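You operate a simulated robot arm through the tools that you are given. There is no shell and no other tool.

The job below is to be done with a simulated robot arm. You get a single attempt, and the scene is never put back.

Task
File the four folders, each in the slot that bears its word.

It is judged by the outcome, as a careful person would: the job done as asked, and still so three seconds after it is handed in. It fails if anything else is knocked over, pushed out of place, dropped, spilled or broken.

Robot
A 7-joint arm with a two-finger parallel gripper, fixed in place. Base frame: the origin is on the floor under the middle of its stand, x ahead of it, y to its left, z up; the work surface is at about z = 0.75. Units: m, rad, N and s.
With the tool pointing down near the work surface it reaches from about 0.44 to 0.92 m from the base axis. Its first joint turns from -2.496 to 2.496 rad. Payload 3 kg.
The tool frame sits at the grasp point between the pads (the TCP): z along the fingers, y along the line on which they close. The tips reach 0.03 m beyond it. The gripper opens to 0.094 m. The fingers are 0.028 m wide and 0.01 m thick; the gripper's body (0.05 by 0.096 m) begins 0.055 m behind the TCP.
Orientation is told as [roll, pitch, yaw] about the base's x, y, z axes, in that order, counted from this pose: with the fingers straight down and closing along the base's y, the tool's x points along the base's -x, its y along +y and its z along -z.

Tools
- The arm moves only by the tool send_rows. Its argument "steps" is a list of rows, each an object (a shift or turn left out is 0, a gripper value left out holds the last) with "angular": the turn, a rotation vector about the base's x, y, z in units of 180 degrees (1.0 is 180 degrees), a list of three; "delta_pos": the shift along the base's x, y, z in units of 400 mm (1.0 is 400 mm), a list of three; "jaw": the closure, from 0 (fully open) to 1 (shut). In form: [{"angular": [wx, wy, wz], "delta_pos": [x, y, z], "jaw": jaw}, ...]. A call has 1 to 20 rows; each row is the pose to reach, as a shift and turn from the pose commanded when the call began. A call with a number of a shift or a turn outside -1 to 1 is refused whole. A row lasts 0.2 s, in which the tool goes at most 0.05 m and 0.15 rad; a call with a longer step from one row to the next is refused whole, and so is a gripper value outside its range. Where a pose cannot be reached the arm comes as near as it can. A force on the tool above 40 N (or 10 N above the force at the start of the call, whichever is more), or a blocked arm, ends the call early, and 0.2 s more pass. Each finger travels about 0.072 m/s and halts on what it meets, pressing with about 38 N; the grip force reading is that of the motor and also rises with nothing between the fingers. The clock runs only during rows and for 0.2 s after the last one: add rows that repeat a pose to give the fingers time. The reply holds the time, the measured pose of the TCP, the force on the tool along the base axes, the opening and the grip force, in the units named above and with some noise, with the torque about the TCP (base axes, N m) and any sound that the robot's microphone picked up.
- Cameras (640 x 400 px; columns grow to the right, rows downward): "scene" is fixed at [0.4009, -0.4905, 1.5101]; the picture's right is [0.93, -0.38, 0.00], its down [-0.24, -0.59, -0.77] and it looks along [0.29, 0.71, -0.64] (base axes); focal length 319 px, centre (320, 200). "wrist" rides on the gripper at [0.076, 0.014, -0.102] in the tool frame; the picture's right is [-0.18, 0.98, 0.00], its down [-0.75, -0.14, -0.64] and it looks along [-0.63, -0.12, 0.77] (tool axes); focal length 243 px, centre (320, 200). There is no depth. A picture from a camera that has moved, and an enlarged one, comes with that camera's place and axes in the base frame and with its lens. The place of the scene camera against the robot may be out by one fixed shift of up to 0.012 m in any direction.
- camera(camera): a new picture of that camera. It takes no simulated time.
- zoom(camera, box): a new picture of the part [left, top, right, bottom] of that camera's present view, enlarged. It takes no simulated time.
- sign_off(): hands the job in; it is judged then, once.

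Nothing tells you positions but the pictures and the camera data. Unless the task says otherwise, let go and move clear before handing in.

The tools are called after "Call:" as a command line: name --argument value ..., lists and objects as JSON in quotes. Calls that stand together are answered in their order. send_rows: Moves the arm, as the interface text tells. Its arguments: {"type":"object","properties":{"steps":{"type":"array","items":{"type":"object","properties":{"angular":{"type":"array","items":{"type":"number"}},"delta_pos":{"type":"array","items":{"type":"number"}},"jaw":{"type":"number"}}}}},"required":["steps"]} The other tools are called the same way: camera (camera) takes a picture; zoom (camera, box) takes an enlarged picture of a part of a camera's view; sign_off () hands the job in.

At the start:

```text
time_s: 0.0
position: [0.6255, 0.1815, 1.0712]
ee_rot: [0.002, -0.001, 0.001]
wrist_force: [0.5, 0.6, -0.8]
wrist_torque: [0.0, 0.0, 0.02]
grip_width: 0.0939
finger_force: 0.0
```

scene: 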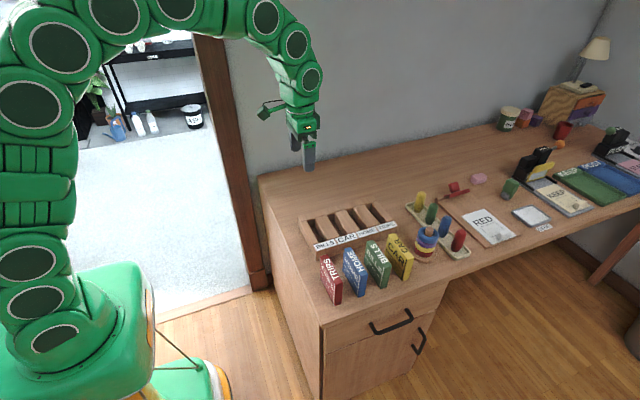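
wrist: 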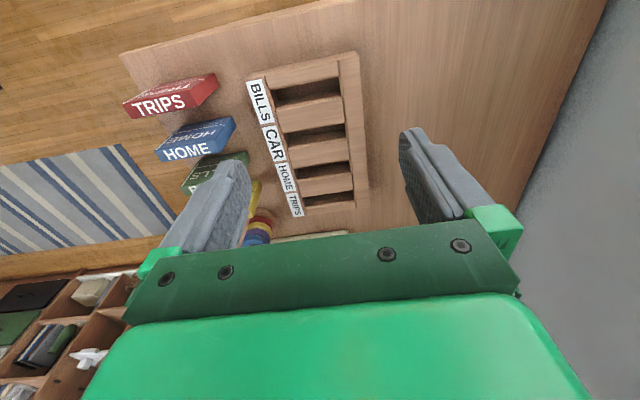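

I see four folders (TRIPS red, HOME blue, BILLS green, and a yellow one, probably CAR) standing in front of a rack with four slots labelled BILLS, CAR, HOME, TRIPS. I'll zoom in to measure them before moving.

Call:
zoom --camera "scene" --box '[280, 190, 440, 310]'

Call:
zoom --camera "wrist" --box '[100, 40, 400, 250]'

```text
3.33 times, centred on (360, 250) of scene
camera zoom: at [0.4009, -0.4905, 1.5101], right [0.93, -0.38, 0.0], down [-0.24, -0.59, -0.77], along [0.29, 0.71, -0.64], focal length 1062 px, centre (187, 33)
```

zoom: 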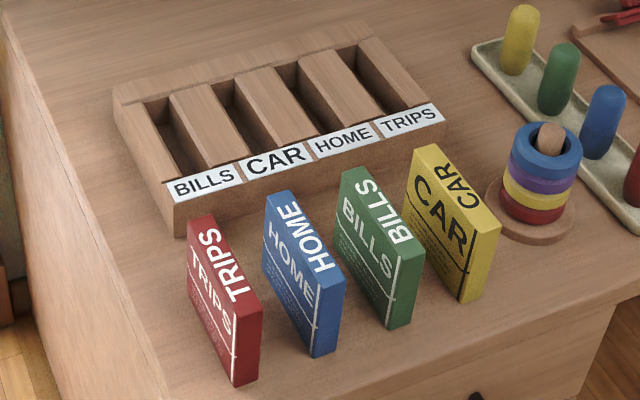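

```text
1.90 times, centred on (250, 145) of wrist
camera zoom: at [0.5501, 0.197, 1.1748], right [0.18, 0.98, 0.0], down [0.75, -0.14, 0.64], along [0.63, -0.12, -0.77], focal length 462 px, centre (453, 305)
```

zoom: 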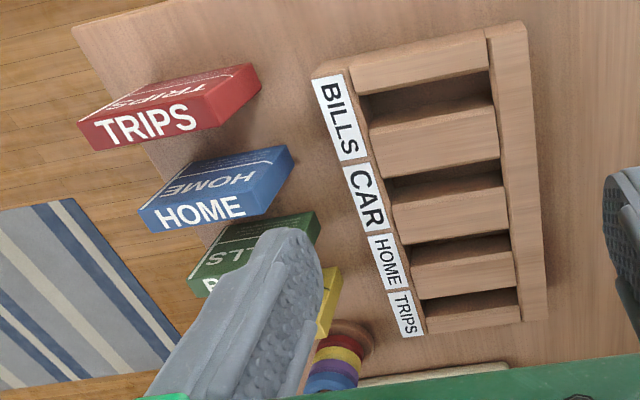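

The folders stand upright in front of the rack, thin along x with their length along y. Next I'll enlarge each part so I can measure edges.

Call:
zoom --camera "scene" --box '[310, 230, 374, 310]'

Call:
zoom --camera "scene" --box '[354, 220, 426, 290]'

Call:
zoom --camera "scene" --box '[300, 195, 400, 260]'

Call:
zoom --camera "wrist" --box '[230, 30, 390, 230]'

```text
5.00 times, centred on (342, 270) of scene
camera zoom: at [0.4009, -0.4905, 1.5101], right [0.93, -0.38, 0.0], down [-0.24, -0.59, -0.77], along [0.29, 0.71, -0.64], focal length 1594 px, centre (210, -150)
```

zoom: 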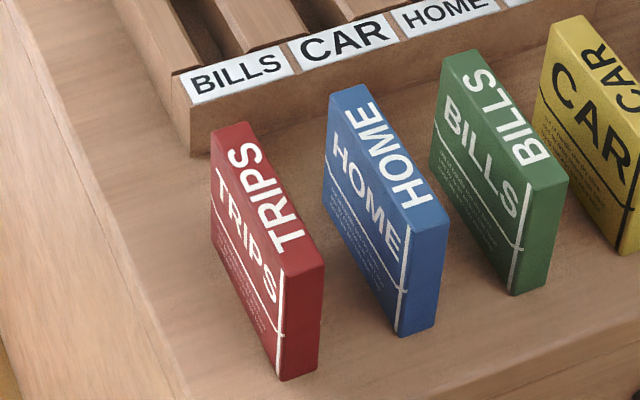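

```text
5.71 times, centred on (390, 255) of scene
camera zoom: at [0.4009, -0.4905, 1.5101], right [0.93, -0.38, 0.0], down [-0.24, -0.59, -0.77], along [0.29, 0.71, -0.64], focal length 1821 px, centre (-80, -114)
```

zoom: 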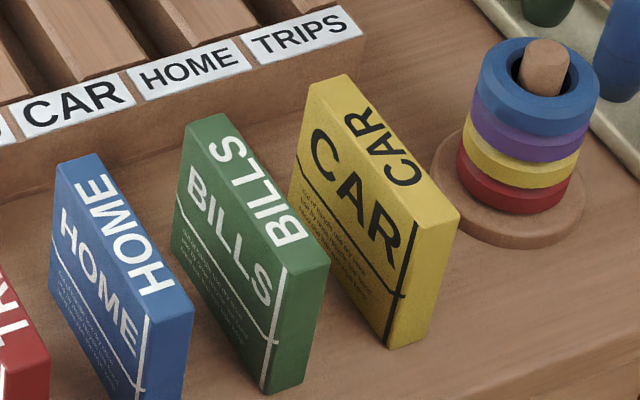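

```text
6.15 times, centred on (350, 228) of scene
camera zoom: at [0.4009, -0.4905, 1.5101], right [0.93, -0.38, 0.0], down [-0.24, -0.59, -0.77], along [0.29, 0.71, -0.64], focal length 1961 px, centre (135, 31)
```

zoom: 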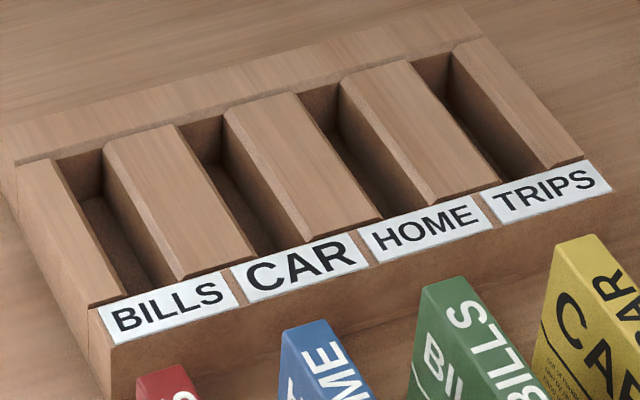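

```text
2.00 times, centred on (310, 130) of wrist
camera zoom: at [0.5501, 0.197, 1.1748], right [0.18, 0.98, 0.0], down [0.75, -0.14, 0.64], along [0.63, -0.12, -0.77], focal length 485 px, centre (340, 340)
```

zoom: 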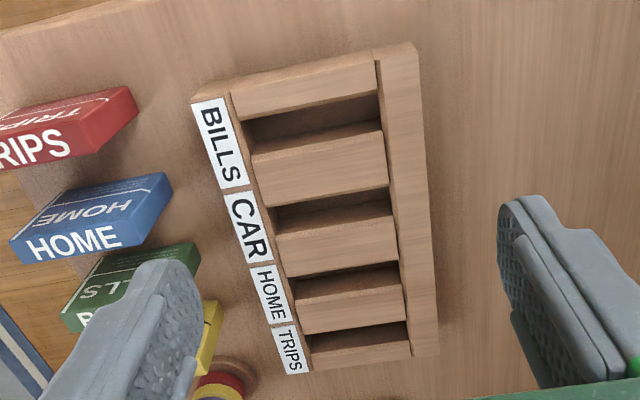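

Folders look about 22 mm thick, about 97 mm long and about 98 mm tall, at x ≈ 0.624, 0.695, 0.765 and 0.836. The rack slots are at a similar pitch, with y from about 0.11 to 0.21. I'll turn the gripper 90° so it closes along x and look from above with the wrist camera.

Call:
send_rows --steps '[{"angular": [0, 0, 0.0417], "delta_pos": [0.0239, -0.0482, -0.0083], "jaw": 0}, {"angular": [0, 0, 0.0833], "delta_pos": [0.0477, -0.0965, -0.0167]}, {"angular": [0, 0, 0.125], "delta_pos": [0.0716, -0.1447, -0.025]}, {"angular": [0, 0, 0.1667], "delta_pos": [0.0954, -0.1929, -0.0333]}, {"angular": [0, 0, 0.2083], "delta_pos": [0.1193, -0.2411, -0.0417]}, {"angular": [0, 0, 0.25], "delta_pos": [0.1431, -0.2894, -0.05]}, {"angular": [0, 0, 0.2917], "delta_pos": [0.167, -0.3376, -0.0583]}, {"angular": [0, 0, 0.3333], "delta_pos": [0.1908, -0.3858, -0.0667]}, {"angular": [0, 0, 0.375], "delta_pos": [0.2147, -0.4341, -0.075]}, {"angular": [0, 0, 0.4167], "delta_pos": [0.2385, -0.4823, -0.0833]}, {"angular": [0, 0, 0.4583], "delta_pos": [0.2624, -0.5305, -0.0917]}, {"angular": [0, 0, 0.5], "delta_pos": [0.2863, -0.5788, -0.1]}, {"angular": [0, 0, 0.5], "delta_pos": [0.2863, -0.5788, -0.1]}]'

```text
time_s: 2.8
position: [0.7385, -0.0501, 1.0317]
ee_rot: [-0.001, 0.0, 1.573]
wrist_force: [-0.7, 0.3, 0.2]
wrist_torque: [0.0, -0.01, 0.01]
grip_width: 0.094
finger_force: 0.1
```

The arm reached the vantage pose with a 90° yaw. I'll take pictures here to measure the folders and the rack.

Call:
camera --camera "wrist"

Call:
camera --camera "scene"

```text
taken
camera wrist: at [0.7255, -0.126, 1.135], right [-0.98, 0.18, 0.0], down [0.14, 0.75, 0.64], along [0.12, 0.63, -0.77], focal length 243 px, centre (320, 200)
```

wrist: 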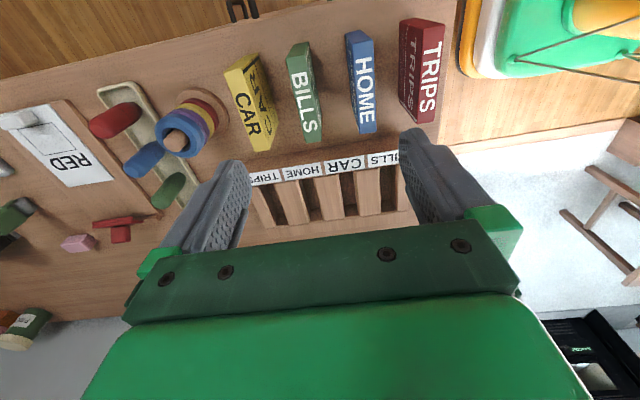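

```text
taken
```

scene: 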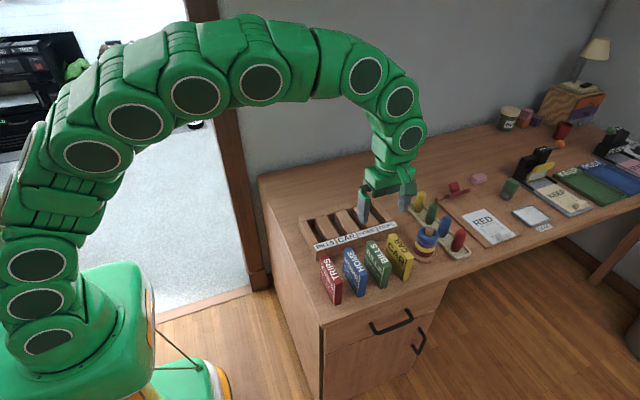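

The folders and rack labels are visible from here. I'll zoom in for pixel-accurate edges.

Call:
zoom --camera "wrist" --box '[210, 10, 340, 160]'

Call:
zoom --camera "wrist" --box '[335, 10, 465, 160]'

Call:
zoom --camera "wrist" --box '[240, 130, 420, 240]'

```text
2.67 times, centred on (275, 85) of wrist
camera zoom: at [0.7255, -0.126, 1.135], right [-0.98, 0.18, 0.0], down [0.14, 0.75, 0.64], along [0.12, 0.63, -0.77], focal length 647 px, centre (440, 507)
```

zoom: 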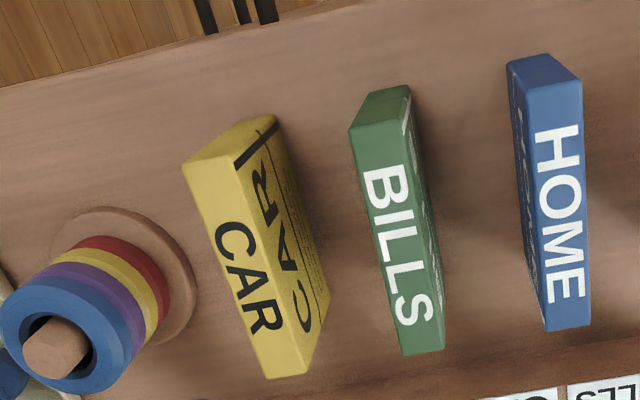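

```text
2.67 times, centred on (400, 85) of wrist
camera zoom: at [0.7255, -0.126, 1.135], right [-0.98, 0.18, 0.0], down [0.14, 0.75, 0.64], along [0.12, 0.63, -0.77], focal length 647 px, centre (107, 507)
```

zoom: 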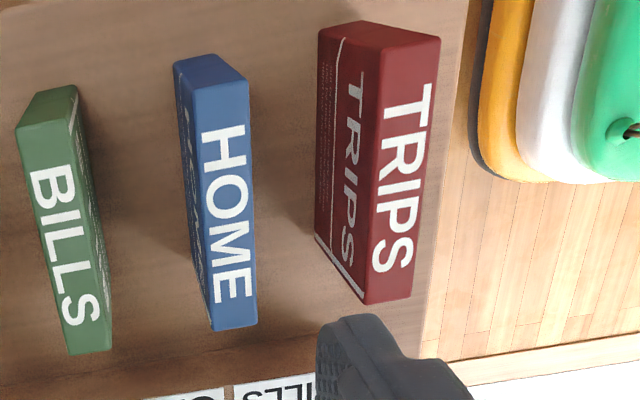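

```text
3.56 times, centred on (330, 185) of wrist
camera zoom: at [0.7255, -0.126, 1.135], right [-0.98, 0.18, 0.0], down [0.14, 0.75, 0.64], along [0.12, 0.63, -0.77], focal length 863 px, centre (284, 253)
```

zoom: 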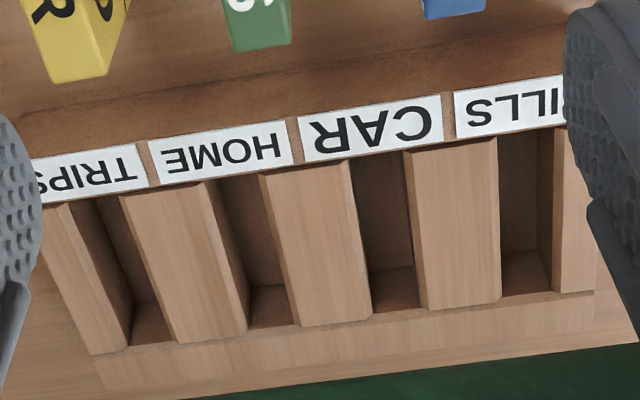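

From the wrist camera, the folders are centred at about x = 0.618 (TRIPS), 0.689 (HOME), 0.760 (BILLS) and 0.830 (CAR), all at y ≈ -0.034. The slots run from y ≈ 0.098 to 0.20, with centres starting near x ≈ 0.655 at a pitch of about 0.07. I'll lower over BILLS with the jaws partly closed for a closer look.

Call:
send_rows --steps '[{"delta_pos": [0.0125, 0.01, -0.063], "jaw": 0.36}, {"delta_pos": [0.025, 0.02, -0.126]}, {"delta_pos": [0.0375, 0.03, -0.189]}, {"delta_pos": [0.05, 0.04, -0.2525]}, {"delta_pos": [0.05, 0.04, -0.2525]}, {"delta_pos": [0.05, 0.04, -0.2525]}]'

Call:
camera --camera "wrist"

Call:
zoom --camera "scene" --box '[300, 190, 430, 290]'

```text
time_s: 4.2
position: [0.7618, -0.0342, 0.9307]
ee_rot: [0.001, 0.0, 1.571]
wrist_force: [0.7, 0.0, 0.0]
wrist_torque: [-0.03, 0.0, 0.0]
grip_width: 0.0601
finger_force: 0.1
```

```text
taken
camera wrist: at [0.7473, -0.109, 1.0334], right [-0.98, 0.18, 0.0], down [0.14, 0.75, 0.64], along [0.12, 0.63, -0.77], focal length 243 px, centre (320, 200)
```

wrist: 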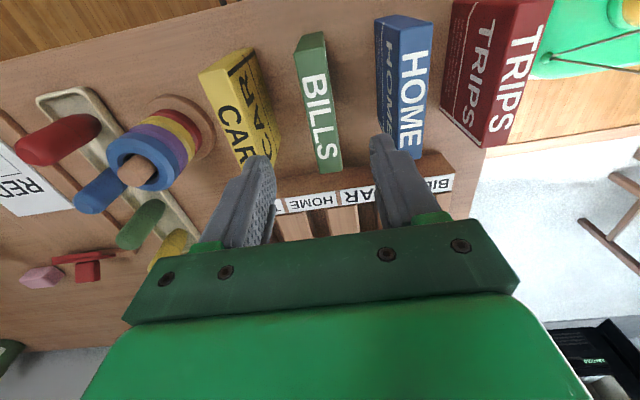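

```text
4.00 times, centred on (365, 240) of scene
camera zoom: at [0.4009, -0.4905, 1.5101], right [0.93, -0.38, 0.0], down [-0.24, -0.59, -0.77], along [0.29, 0.71, -0.64], focal length 1275 px, centre (140, 40)
```

zoom: 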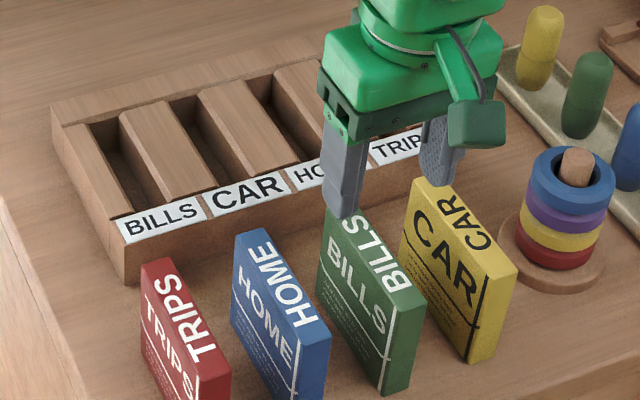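

Call:
zoom --camera "wrist" --box '[280, 20, 370, 185]'

Call:
zoom --camera "wrist" --box '[220, 130, 470, 250]'

```text
2.42 times, centred on (325, 102) of wrist
camera zoom: at [0.7473, -0.109, 1.0334], right [-0.98, 0.18, 0.0], down [0.14, 0.75, 0.64], along [0.12, 0.63, -0.77], focal length 588 px, centre (308, 436)
```

zoom: 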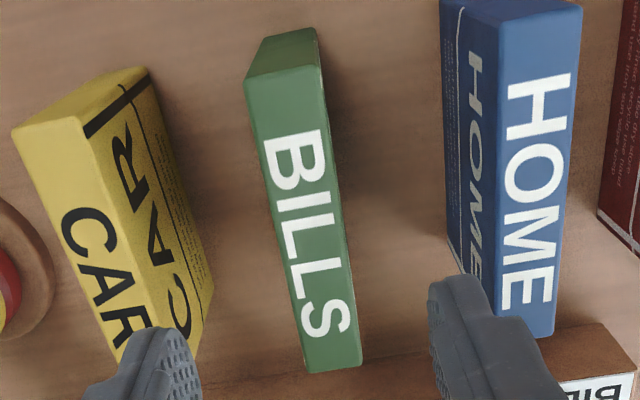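

```text
2.56 times, centred on (345, 190) of wrist
camera zoom: at [0.7473, -0.109, 1.0334], right [-0.98, 0.18, 0.0], down [0.14, 0.75, 0.64], along [0.12, 0.63, -0.77], focal length 621 px, centre (256, 226)
```

zoom: 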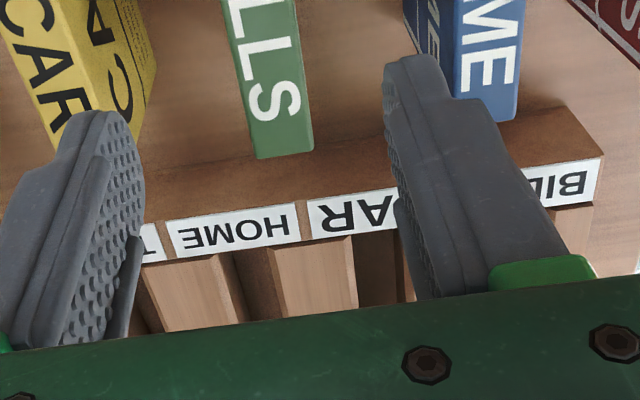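

BILLS is centred under the gripper at about (0.760, -0.034), with its top at about z = 0.845. I'll descend astride it with the tips well clear of the neighbours, then close.

Call:
send_rows --steps '[{"delta_pos": [-0.001, 0, -0.06]}, {"delta_pos": [-0.003, 0, -0.12]}, {"delta_pos": [-0.003, 0, -0.18]}, {"delta_pos": [-0.003, 0, -0.22]}, {"delta_pos": [-0.003, 0, -0.2425]}, {"delta_pos": [-0.003, 0, -0.2425]}]'

Call:
camera --camera "wrist"

Call:
zoom --camera "scene" --box '[320, 190, 430, 290]'

```text
time_s: 5.6
position: [0.7594, -0.0316, 0.8319]
ee_rot: [0.0, 0.0, 1.569]
wrist_force: [0.0, 0.9, 0.1]
wrist_torque: [0.0, 0.0, 0.0]
grip_width: 0.0604
finger_force: 0.0
```

```text
taken
camera wrist: at [0.7453, -0.108, 0.9363], right [-0.98, 0.18, 0.0], down [0.14, 0.75, 0.64], along [0.12, 0.63, -0.77], focal length 243 px, centre (320, 200)
```

wrist: 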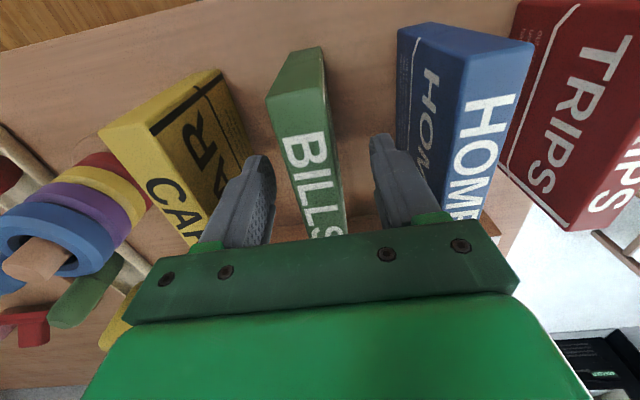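

```text
4.00 times, centred on (375, 240) of scene
camera zoom: at [0.4009, -0.4905, 1.5101], right [0.93, -0.38, 0.0], down [-0.24, -0.59, -0.77], along [0.29, 0.71, -0.64], focal length 1275 px, centre (100, 40)
```

zoom: 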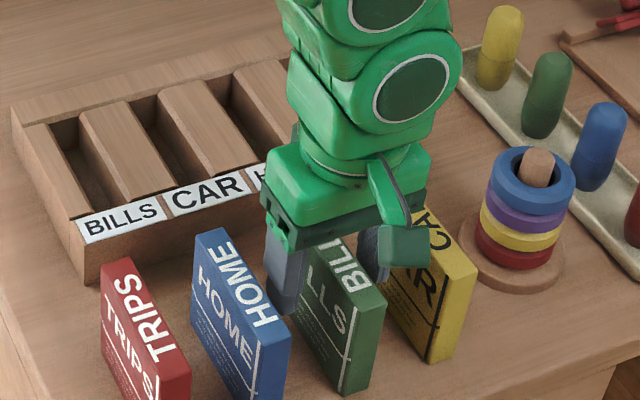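

The fingers straddle BILLS with clear gaps on both sides. Closing now.

Call:
send_rows --steps '[{"delta_pos": [0, 0, 0], "jaw": 0.6}, {"delta_pos": [0, 0, 0], "jaw": 0.8}, {"delta_pos": [0, 0, 0], "jaw": 1.0}, {"delta_pos": [0, 0, 0], "jaw": 1.0}, {"delta_pos": [0, 0, 0], "jaw": 1.0}]'

Call:
camera --camera "wrist"

```text
time_s: 6.8
position: [0.7597, -0.0317, 0.8327]
ee_rot: [0.0, 0.002, 1.573]
wrist_force: [-0.1, -0.6, 0.0]
wrist_torque: [-0.01, 0.0, -0.03]
grip_width: 0.0255
finger_force: 38.2
```

```text
taken
camera wrist: at [0.7454, -0.108, 0.9365], right [-0.98, 0.18, 0.0], down [0.14, 0.75, 0.64], along [0.12, 0.63, -0.77], focal length 243 px, centre (320, 200)
```

wrist: 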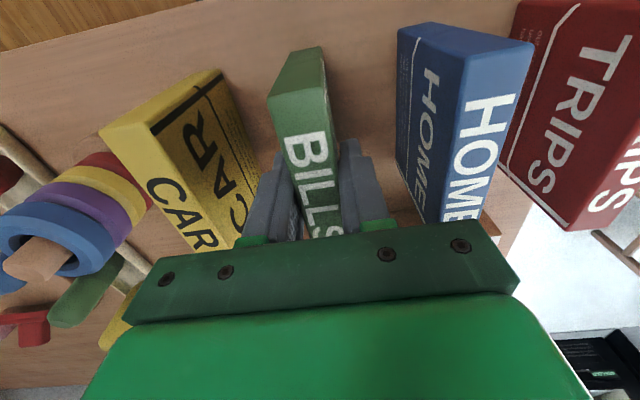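

BILLS is gripped (opening 25.5 mm, 38 N). I'll lift it straight up and check that it came along.

Call:
send_rows --steps '[{"delta_pos": [0, 0, 0.04], "jaw": 1.0}, {"delta_pos": [0, 0, 0.11]}, {"delta_pos": [0, 0, 0.19]}, {"delta_pos": [0, 0, 0.27]}, {"delta_pos": [0, 0, 0.33]}, {"delta_pos": [0, 0, 0.36]}, {"delta_pos": [0, 0, 0.36]}]'

Call:
camera --camera "wrist"

Call:
camera --camera "scene"

```text
time_s: 8.4
position: [0.7601, -0.033, 0.9769]
ee_rot: [0.0, -0.001, 1.571]
wrist_force: [-0.3, 0.2, -1.8]
wrist_torque: [-0.04, 0.02, 0.02]
grip_width: 0.0254
finger_force: 37.7
```

```text
taken
camera wrist: at [0.7463, -0.1084, 1.0803], right [-0.98, 0.18, 0.0], down [0.14, 0.75, 0.64], along [0.12, 0.63, -0.77], focal length 243 px, centre (320, 200)
```

wrist: 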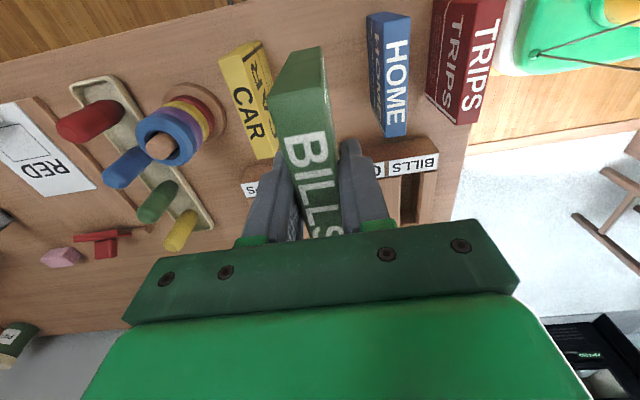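

```text
taken
```

scene: 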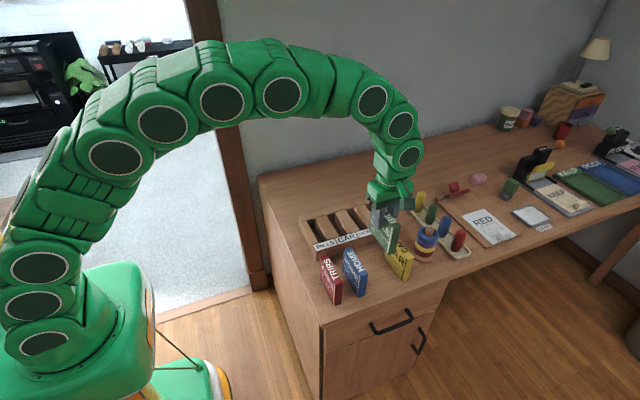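

BILLS is held firmly and clear of everything. I'll carry it over the BILLS slot and compare it with the rack.

Call:
send_rows --steps '[{"delta_pos": [-0.03, 0.055, 0], "jaw": 1.0}, {"delta_pos": [-0.075, 0.135, 0]}, {"delta_pos": [-0.12, 0.216, 0]}, {"delta_pos": [-0.165, 0.297, 0]}, {"delta_pos": [-0.21, 0.377, 0]}, {"delta_pos": [-0.24, 0.43, 0]}, {"delta_pos": [-0.2575, 0.4625, 0]}, {"delta_pos": [-0.2575, 0.4625, 0]}]'

Call:
camera --camera "wrist"

Call:
camera --camera "scene"

```text
time_s: 10.2
position: [0.655, 0.1522, 0.9771]
ee_rot: [0.001, 0.0, 1.57]
wrist_force: [0.1, -0.6, -0.4]
wrist_torque: [-0.03, -0.01, 0.01]
grip_width: 0.0253
finger_force: 38.1
```

```text
taken
camera wrist: at [0.6416, 0.0771, 1.0805], right [-0.98, 0.18, 0.0], down [0.14, 0.75, 0.64], along [0.12, 0.63, -0.77], focal length 243 px, centre (320, 200)
```

wrist: 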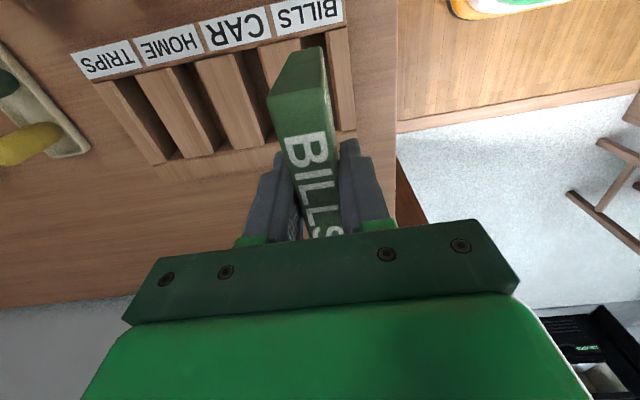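

```text
taken
```

scene: 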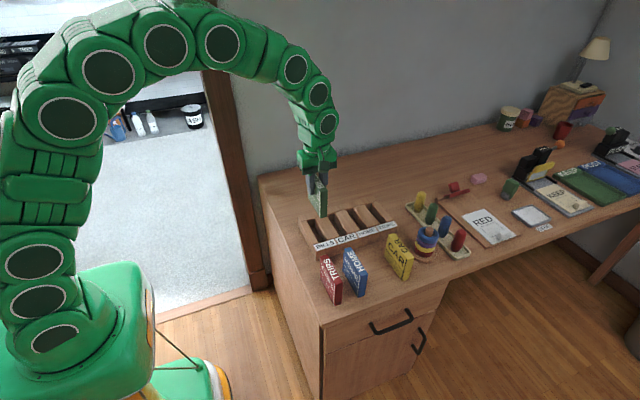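

Call:
zoom --camera "wrist" --box '[240, 0, 370, 160]'

Call:
zoom --camera "wrist" --box '[70, 0, 290, 180]'

Call:
zoom --camera "scene" --box '[290, 140, 410, 260]'

```text
2.50 times, centred on (305, 80) of wrist
camera zoom: at [0.6416, 0.0771, 1.0805], right [-0.98, 0.18, 0.0], down [0.14, 0.75, 0.64], along [0.12, 0.63, -0.77], focal length 606 px, centre (358, 500)
```

zoom: 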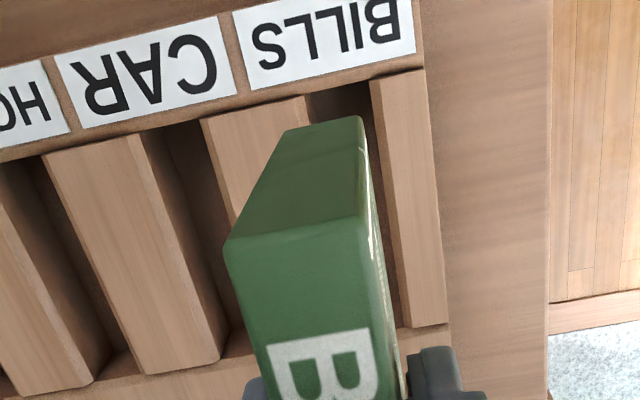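

```text
2.22 times, centred on (180, 90) of wrist
camera zoom: at [0.6416, 0.0771, 1.0805], right [-0.98, 0.18, 0.0], down [0.14, 0.75, 0.64], along [0.12, 0.63, -0.77], focal length 539 px, centre (631, 444)
```

zoom: 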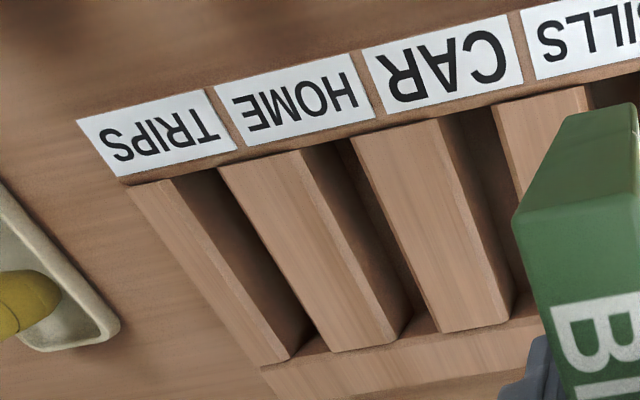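

```text
3.33 times, centred on (350, 200) of scene
camera zoom: at [0.4009, -0.4905, 1.5101], right [0.93, -0.38, 0.0], down [-0.24, -0.59, -0.77], along [0.29, 0.71, -0.64], focal length 1062 px, centre (220, 200)
```

zoom: 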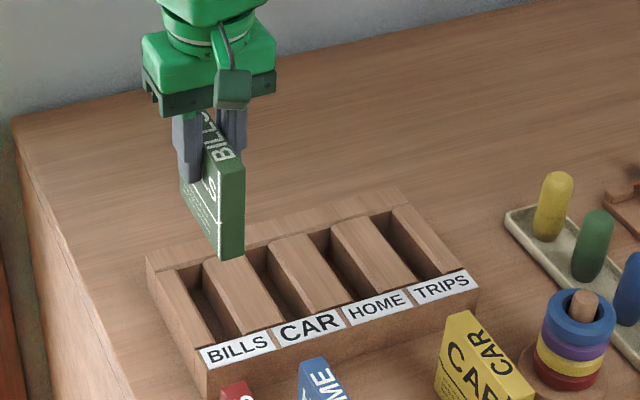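

The BILLS folder hangs right above the BILLS slot. The slot opening is about x 0.6417–0.667 and y 0.104–0.206, with the rack top at z ≈ 0.792. The folder needs about 5 mm more in +y and 1.5 mm in -x. I'll come down to just above the rack and check again.

Call:
send_rows --steps '[{"delta_pos": [-0.0038, 0.0125, -0.05], "jaw": 1.0}, {"delta_pos": [-0.0038, 0.0125, -0.11]}, {"delta_pos": [-0.0038, 0.0125, -0.17]}, {"delta_pos": [-0.0038, 0.0125, -0.21]}, {"delta_pos": [-0.0038, 0.0125, -0.2325]}, {"delta_pos": [-0.0038, 0.0125, -0.2325]}]'

Call:
zoom --camera "wrist" --box '[220, 0, 400, 130]'

Call:
zoom --camera "scene" --box '[295, 170, 375, 260]'

Call:
camera --camera "wrist"

```text
time_s: 11.6
position: [0.6539, 0.1572, 0.8849]
ee_rot: [-0.001, 0.002, 1.571]
wrist_force: [-0.4, 0.6, -1.1]
wrist_torque: [0.0, 0.02, 0.01]
grip_width: 0.0255
finger_force: 38.6
```

```text
3.08 times, centred on (310, 65) of wrist
camera zoom: at [0.6405, 0.0816, 0.9878], right [-0.98, 0.18, 0.0], down [0.14, 0.75, 0.64], along [0.12, 0.63, -0.77], focal length 746 px, centre (351, 615)
```

zoom: 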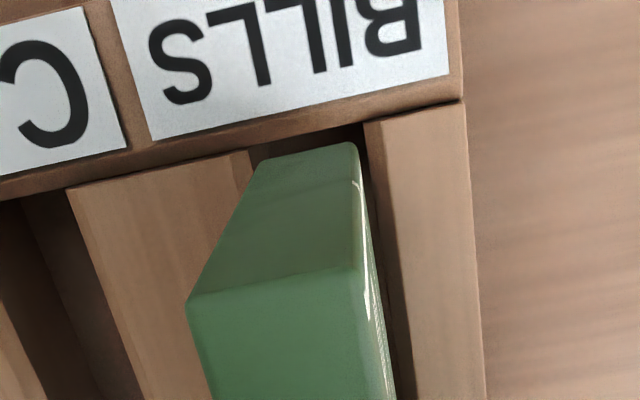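

```text
4.44 times, centred on (335, 215) of scene
camera zoom: at [0.4009, -0.4905, 1.5101], right [0.93, -0.38, 0.0], down [-0.24, -0.59, -0.77], along [0.29, 0.71, -0.64], focal length 1416 px, centre (253, 133)
```

zoom: 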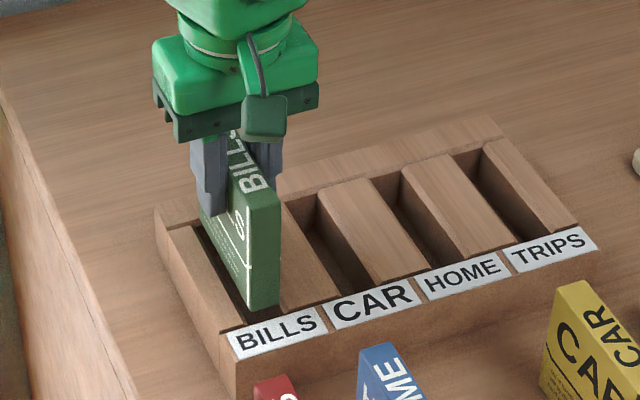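

```text
taken
camera wrist: at [0.6405, 0.0816, 0.9878], right [-0.98, 0.18, 0.0], down [0.14, 0.75, 0.64], along [0.12, 0.63, -0.77], focal length 243 px, centre (320, 200)
```

wrist: 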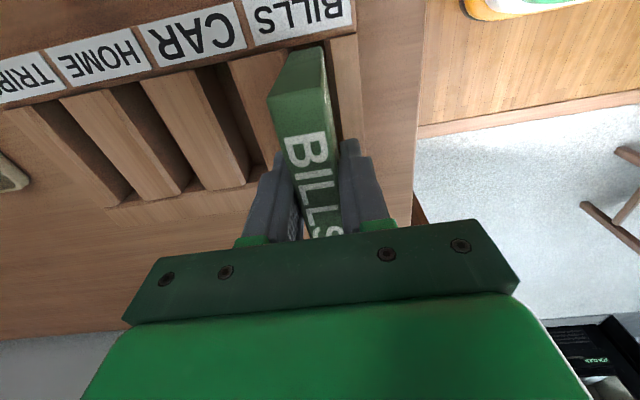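

The folder bottom sits just above the slot and lies inside its outline, with about 2–3 mm margin in x and about 2 mm in y. I'll lower it slowly in small steps and watch the force.

Call:
send_rows --steps '[{"delta_pos": [0.0015, 0.001, -0.01], "jaw": 1.0}, {"delta_pos": [0.0015, 0.001, -0.02]}, {"delta_pos": [0.0015, 0.001, -0.03]}, {"delta_pos": [0.0015, 0.001, -0.04]}, {"delta_pos": [0.0015, 0.001, -0.045]}, {"delta_pos": [0.0015, 0.001, -0.045]}]'

Call:
zoom --camera "wrist" --box '[220, 0, 400, 130]'

Call:
zoom --camera "scene" --box '[295, 170, 375, 260]'

```text
time_s: 13.0
position: [0.6562, 0.1568, 0.8667]
ee_rot: [0.0, 0.001, 1.57]
wrist_force: [0.0, -0.7, -0.5]
wrist_torque: [0.0, -0.01, 0.0]
grip_width: 0.0255
finger_force: 38.1
```

```text
3.08 times, centred on (310, 65) of wrist
camera zoom: at [0.6415, 0.0813, 0.9704], right [-0.98, 0.18, 0.0], down [0.14, 0.75, 0.64], along [0.12, 0.63, -0.77], focal length 746 px, centre (351, 615)
```

zoom: 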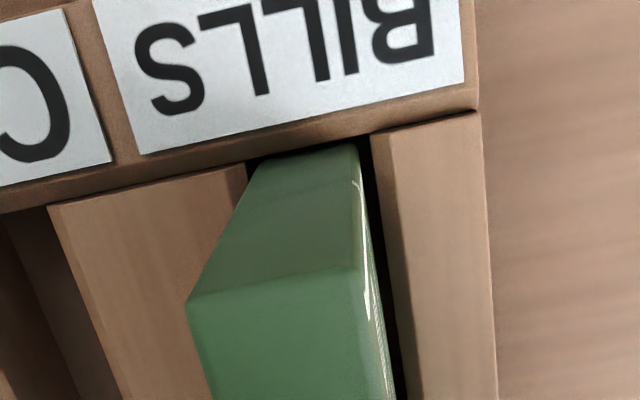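

```text
4.44 times, centred on (335, 215) of scene
camera zoom: at [0.4009, -0.4905, 1.5101], right [0.93, -0.38, 0.0], down [-0.24, -0.59, -0.77], along [0.29, 0.71, -0.64], focal length 1416 px, centre (253, 133)
```

zoom: 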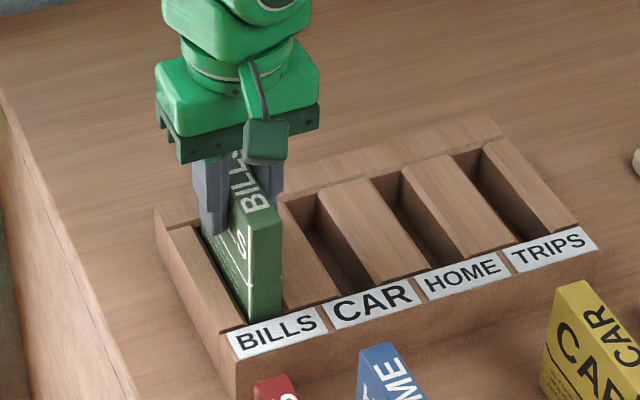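

BILLS is about 8 mm into the slot with no contact force. I'll continue down.

Call:
send_rows --steps '[{"delta_pos": [0, 0, -0.0125], "jaw": 1.0}, {"delta_pos": [0, 0, -0.025]}, {"delta_pos": [0, 0, -0.0375]}, {"delta_pos": [0, 0, -0.05]}, {"delta_pos": [0, 0, -0.06]}, {"delta_pos": [0, 0, -0.06]}]'

Call:
zoom --camera "scene" --box '[295, 170, 375, 260]'

```text
time_s: 14.4
position: [0.656, 0.1569, 0.8425]
ee_rot: [0.0, 0.0, 1.571]
wrist_force: [-0.5, 0.5, -0.3]
wrist_torque: [0.0, -0.02, -0.02]
grip_width: 0.0254
finger_force: 37.7
```

```text
4.44 times, centred on (335, 215) of scene
camera zoom: at [0.4009, -0.4905, 1.5101], right [0.93, -0.38, 0.0], down [-0.24, -0.59, -0.77], along [0.29, 0.71, -0.64], focal length 1416 px, centre (253, 133)
```

zoom: 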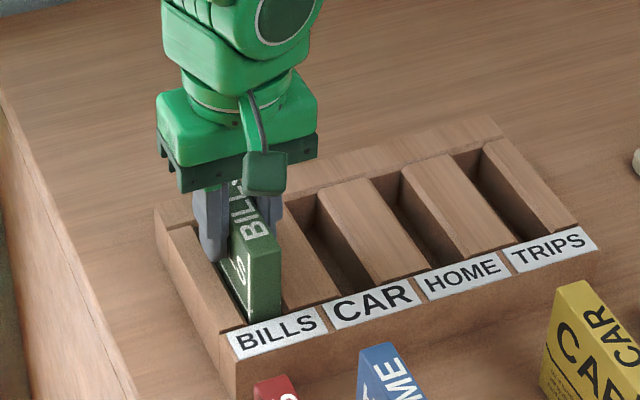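

No contact yet, and the bottom is at about z = 0.760. I'll continue in finer steps until it touches the slot floor.

Call:
send_rows --steps '[{"delta_pos": [0, 0, -0.0035], "jaw": 1.0}, {"delta_pos": [0, 0, -0.007]}, {"delta_pos": [0, 0, -0.01]}, {"delta_pos": [0, 0, -0.01]}]'

```text
time_s: 15.4
position: [0.6558, 0.1578, 0.8389]
ee_rot: [-0.001, 0.0, 1.571]
wrist_force: [-1.9, -0.4, 19.9]
wrist_torque: [-0.14, 0.14, 0.01]
grip_width: 0.0254
finger_force: 37.8
```

Floor contact at TCP z ≈ 0.839 (20 N), so the folder is seated. I'll ease off a millimetre, then open the fingers a little.

Call:
send_rows --steps '[{"delta_pos": [0, 0, 0.003], "jaw": 1.0}, {"delta_pos": [0, 0, 0.003], "jaw": 0.6}, {"delta_pos": [0, 0, 0.003], "jaw": 0.45}, {"delta_pos": [0, 0, 0.003], "jaw": 0.45}]'

Call:
camera --camera "wrist"

Call:
zoom --camera "scene" --box '[295, 170, 375, 260]'

```text
time_s: 16.4
position: [0.6554, 0.1568, 0.8385]
ee_rot: [0.0, -0.001, 1.572]
wrist_force: [-0.4, -0.5, -0.4]
wrist_torque: [-0.02, 0.0, -0.02]
grip_width: 0.0515
finger_force: 0.1
```

```text
taken
camera wrist: at [0.6411, 0.0815, 0.9427], right [-0.98, 0.18, 0.0], down [0.14, 0.75, 0.64], along [0.12, 0.63, -0.77], focal length 243 px, centre (320, 200)
```

wrist: 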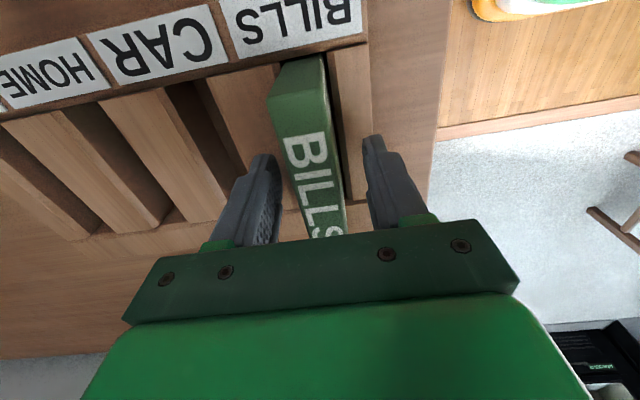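

```text
4.44 times, centred on (335, 215) of scene
camera zoom: at [0.4009, -0.4905, 1.5101], right [0.93, -0.38, 0.0], down [-0.24, -0.59, -0.77], along [0.29, 0.71, -0.64], focal length 1416 px, centre (253, 133)
```

zoom: 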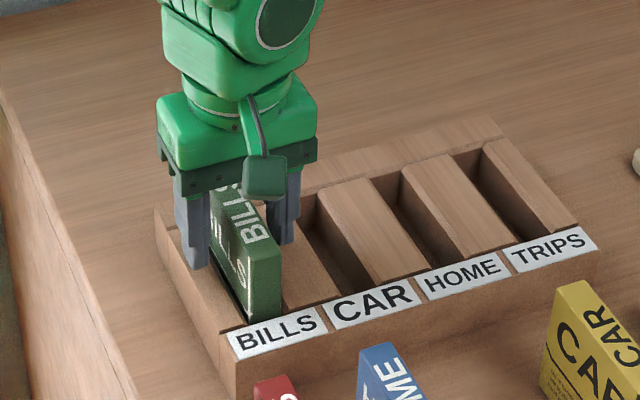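

BILLS stands in its slot. I'll rise clear and move above the CAR folder for a close look.

Call:
send_rows --steps '[{"delta_pos": [0, 0, 0.05], "jaw": 0.45}, {"delta_pos": [0, 0, 0.15]}, {"delta_pos": [0, 0, 0.23]}, {"delta_pos": [0, 0, 0.2625]}, {"delta_pos": [0.04, -0.045, 0.2625], "jaw": 0.36}, {"delta_pos": [0.1, -0.11, 0.2625]}, {"delta_pos": [0.175, -0.193, 0.2625]}, {"delta_pos": [0.25, -0.276, 0.2625]}, {"delta_pos": [0.325, -0.358, 0.2625]}, {"delta_pos": [0.39, -0.43, 0.2625]}, {"delta_pos": [0.4315, -0.476, 0.2625]}, {"delta_pos": [0.4315, -0.476, 0.2625]}]'

Call:
camera --camera "wrist"

Call:
camera --camera "scene"

```text
time_s: 19.0
position: [0.8273, -0.0337, 0.9443]
ee_rot: [0.001, 0.001, 1.572]
wrist_force: [-0.1, -0.1, -0.7]
wrist_torque: [0.0, -0.03, 0.01]
grip_width: 0.0604
finger_force: 0.2
```

```text
taken
camera wrist: at [0.8131, -0.1092, 1.048], right [-0.98, 0.18, 0.0], down [0.14, 0.75, 0.64], along [0.12, 0.63, -0.77], focal length 243 px, centre (320, 200)
```

wrist: 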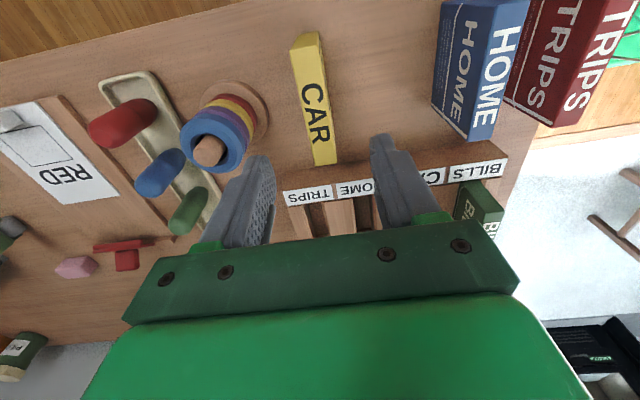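

```text
taken
```

scene: 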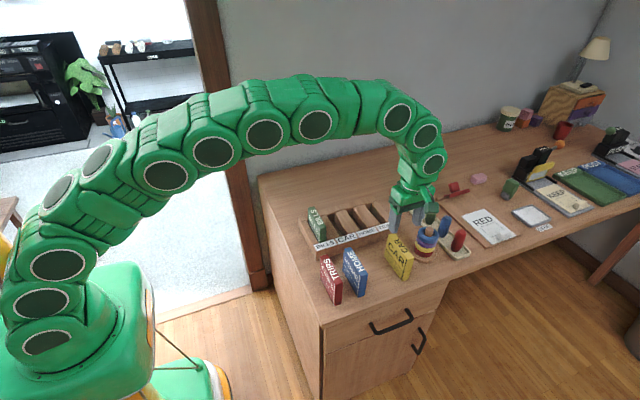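

Call:
zoom --camera "wrist" --box '[270, 20, 370, 175]'

Call:
zoom --camera "scene" --box '[295, 190, 375, 260]'

Call:
zoom --camera "wrist" --box '[170, 70, 290, 240]'

```text
2.58 times, centred on (320, 98) of wrist
camera zoom: at [0.8131, -0.1092, 1.048], right [-0.98, 0.18, 0.0], down [0.14, 0.75, 0.64], along [0.12, 0.63, -0.77], focal length 626 px, centre (320, 464)
```

zoom: 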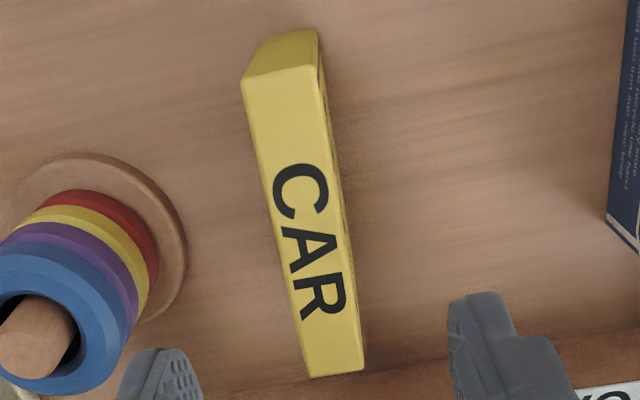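

```text
5.71 times, centred on (335, 225) of scene
camera zoom: at [0.4009, -0.4905, 1.5101], right [0.93, -0.38, 0.0], down [-0.24, -0.59, -0.77], along [0.29, 0.71, -0.64], focal length 1821 px, centre (234, 57)
```

zoom: 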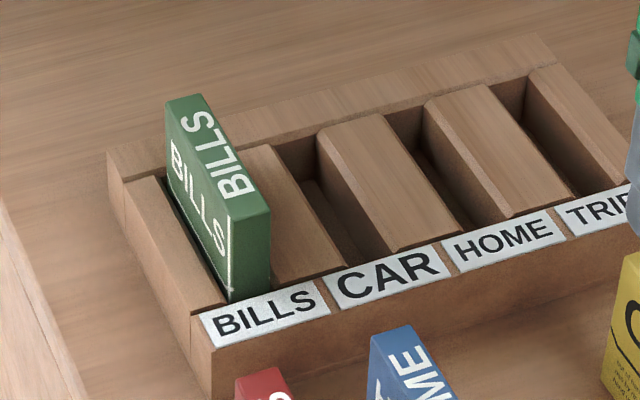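

```text
2.35 times, centred on (230, 155) of wrist
camera zoom: at [0.8131, -0.1092, 1.048], right [-0.98, 0.18, 0.0], down [0.14, 0.75, 0.64], along [0.12, 0.63, -0.77], focal length 571 px, centre (532, 306)
```

zoom: 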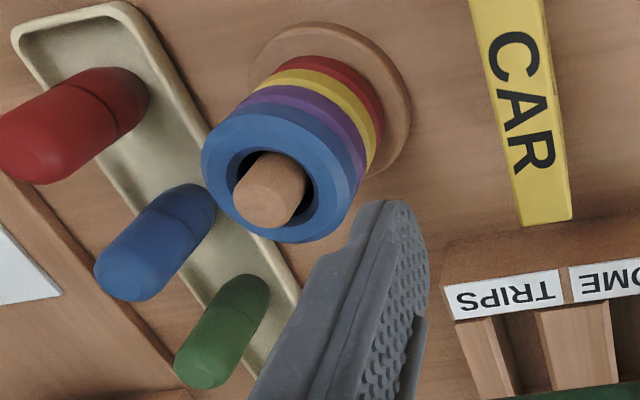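

CAR is centred at about (0.829, -0.035), and the ring toy starts at x ≈ 0.893, so there is room for the fingers. I'll descend with a narrower opening and grasp it.

Call:
send_rows --steps '[{"delta_pos": [0.002, 0, -0.06], "jaw": 0.45}, {"delta_pos": [0.0045, 0, -0.12]}, {"delta_pos": [0.0045, 0, -0.18]}, {"delta_pos": [0.0045, 0, -0.23]}, {"delta_pos": [0.0045, 0, -0.265]}, {"delta_pos": [0.0045, 0, -0.278]}, {"delta_pos": [0.0045, 0, -0.278]}]'

Call:
camera --camera "wrist"

```text
time_s: 20.6
position: [0.8304, -0.0328, 0.833]
ee_rot: [0.0, 0.0, 1.57]
wrist_force: [0.4, -0.5, -1.1]
wrist_torque: [0.01, -0.01, 0.0]
grip_width: 0.0517
finger_force: 0.1
```

```text
taken
camera wrist: at [0.8161, -0.1089, 0.9359], right [-0.98, 0.18, 0.0], down [0.14, 0.75, 0.64], along [0.12, 0.63, -0.77], focal length 243 px, centre (320, 200)
```

wrist: 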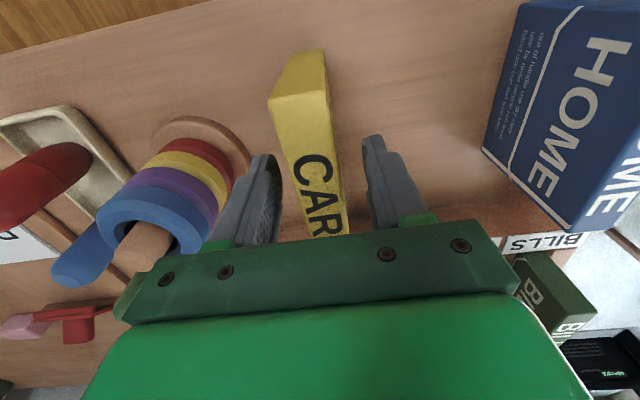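

The fingers are astride CAR with free space on both sides. I'll close, then lift.

Call:
send_rows --steps '[{"delta_pos": [0, 0, 0], "jaw": 0.65}, {"delta_pos": [0, 0, 0], "jaw": 0.85}, {"delta_pos": [0, 0, 0], "jaw": 1.0}, {"delta_pos": [0, 0, 0], "jaw": 1.0}, {"delta_pos": [0, 0, 0], "jaw": 1.0}, {"delta_pos": [0, 0, 0.04], "jaw": 1.0}, {"delta_pos": [0, 0, 0.11]}, {"delta_pos": [0, 0, 0.19]}, {"delta_pos": [0, 0, 0.27]}, {"delta_pos": [0, 0, 0.33]}, {"delta_pos": [0, 0, 0.36]}, {"delta_pos": [0, 0, 0.36]}]'

Call:
camera --camera "wrist"

```text
time_s: 23.2
position: [0.8308, -0.0339, 0.9759]
ee_rot: [-0.002, 0.0, 1.571]
wrist_force: [0.0, -0.4, -1.2]
wrist_torque: [0.03, -0.04, -0.02]
grip_width: 0.0256
finger_force: 38.5
```

```text
taken
camera wrist: at [0.8161, -0.1089, 1.0797], right [-0.98, 0.18, 0.0], down [0.14, 0.75, 0.64], along [0.12, 0.63, -0.77], focal length 243 px, centre (320, 200)
```

wrist: 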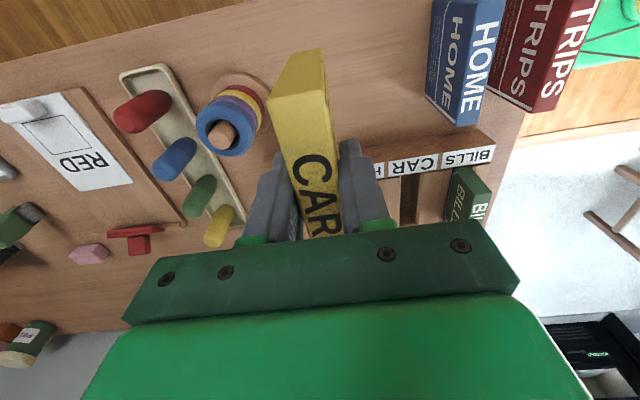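

CAR is held. I'll carry it over the CAR slot and come down to just above the rack to check alignment.

Call:
send_rows --steps '[{"delta_pos": [-0.03, 0.055, 0], "jaw": 1.0}, {"delta_pos": [-0.075, 0.137, 0]}, {"delta_pos": [-0.12, 0.22, 0]}, {"delta_pos": [-0.165, 0.302, 0]}, {"delta_pos": [-0.21, 0.385, 0]}, {"delta_pos": [-0.245, 0.448, 0]}, {"delta_pos": [-0.26, 0.476, 0]}, {"delta_pos": [-0.26, 0.476, -0.05]}, {"delta_pos": [-0.26, 0.476, -0.11]}, {"delta_pos": [-0.26, 0.476, -0.17]}, {"delta_pos": [-0.26, 0.476, -0.21]}, {"delta_pos": [-0.26, 0.476, -0.23]}, {"delta_pos": [-0.26, 0.476, -0.23]}]'

Call:
camera --camera "wrist"

Call:
zoom --camera "wrist" --box '[220, 0, 400, 130]'

Call:
zoom --camera "scene" --box '[295, 170, 385, 260]'

```text
time_s: 26.0
position: [0.7271, 0.1576, 0.8849]
ee_rot: [0.001, -0.001, 1.57]
wrist_force: [0.5, 0.0, -0.5]
wrist_torque: [0.0, -0.01, -0.01]
grip_width: 0.0257
finger_force: 37.9
```

```text
taken
camera wrist: at [0.7121, 0.082, 0.9886], right [-0.98, 0.18, 0.0], down [0.14, 0.75, 0.64], along [0.12, 0.63, -0.77], focal length 243 px, centre (320, 200)
```

wrist: 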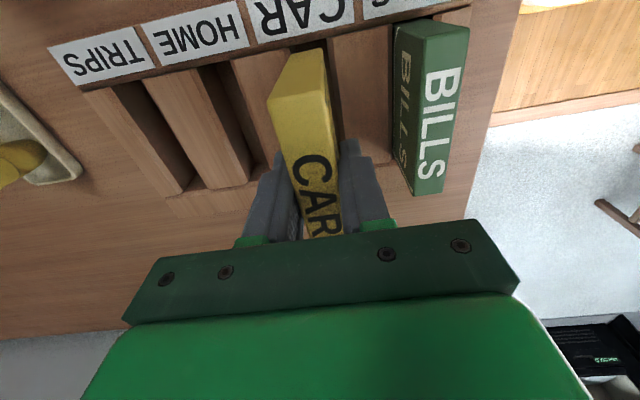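

```text
3.08 times, centred on (310, 65) of wrist
camera zoom: at [0.7121, 0.082, 0.9886], right [-0.98, 0.18, 0.0], down [0.14, 0.75, 0.64], along [0.12, 0.63, -0.77], focal length 746 px, centre (351, 615)
```

zoom: 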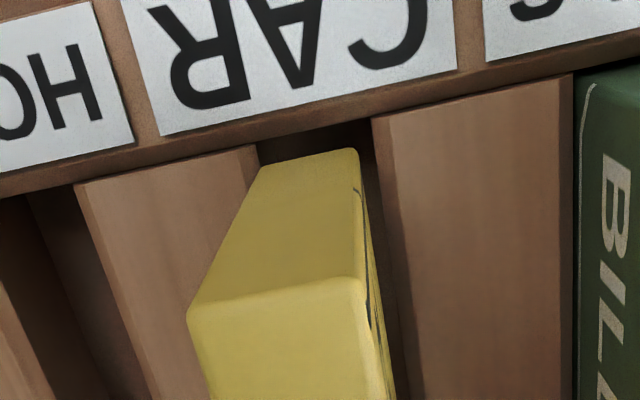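

```text
4.44 times, centred on (340, 215) of scene
camera zoom: at [0.4009, -0.4905, 1.5101], right [0.93, -0.38, 0.0], down [-0.24, -0.59, -0.77], along [0.29, 0.71, -0.64], focal length 1416 px, centre (231, 133)
```

zoom: 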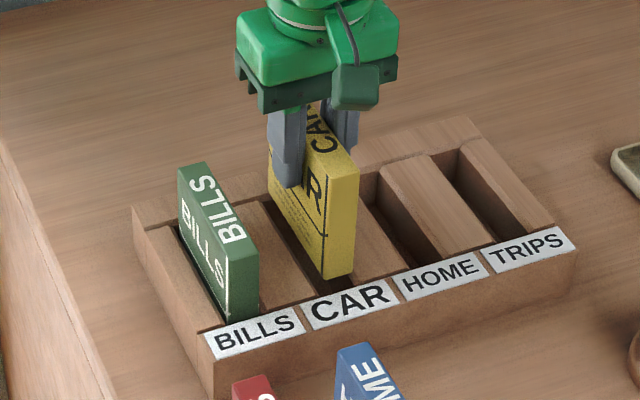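

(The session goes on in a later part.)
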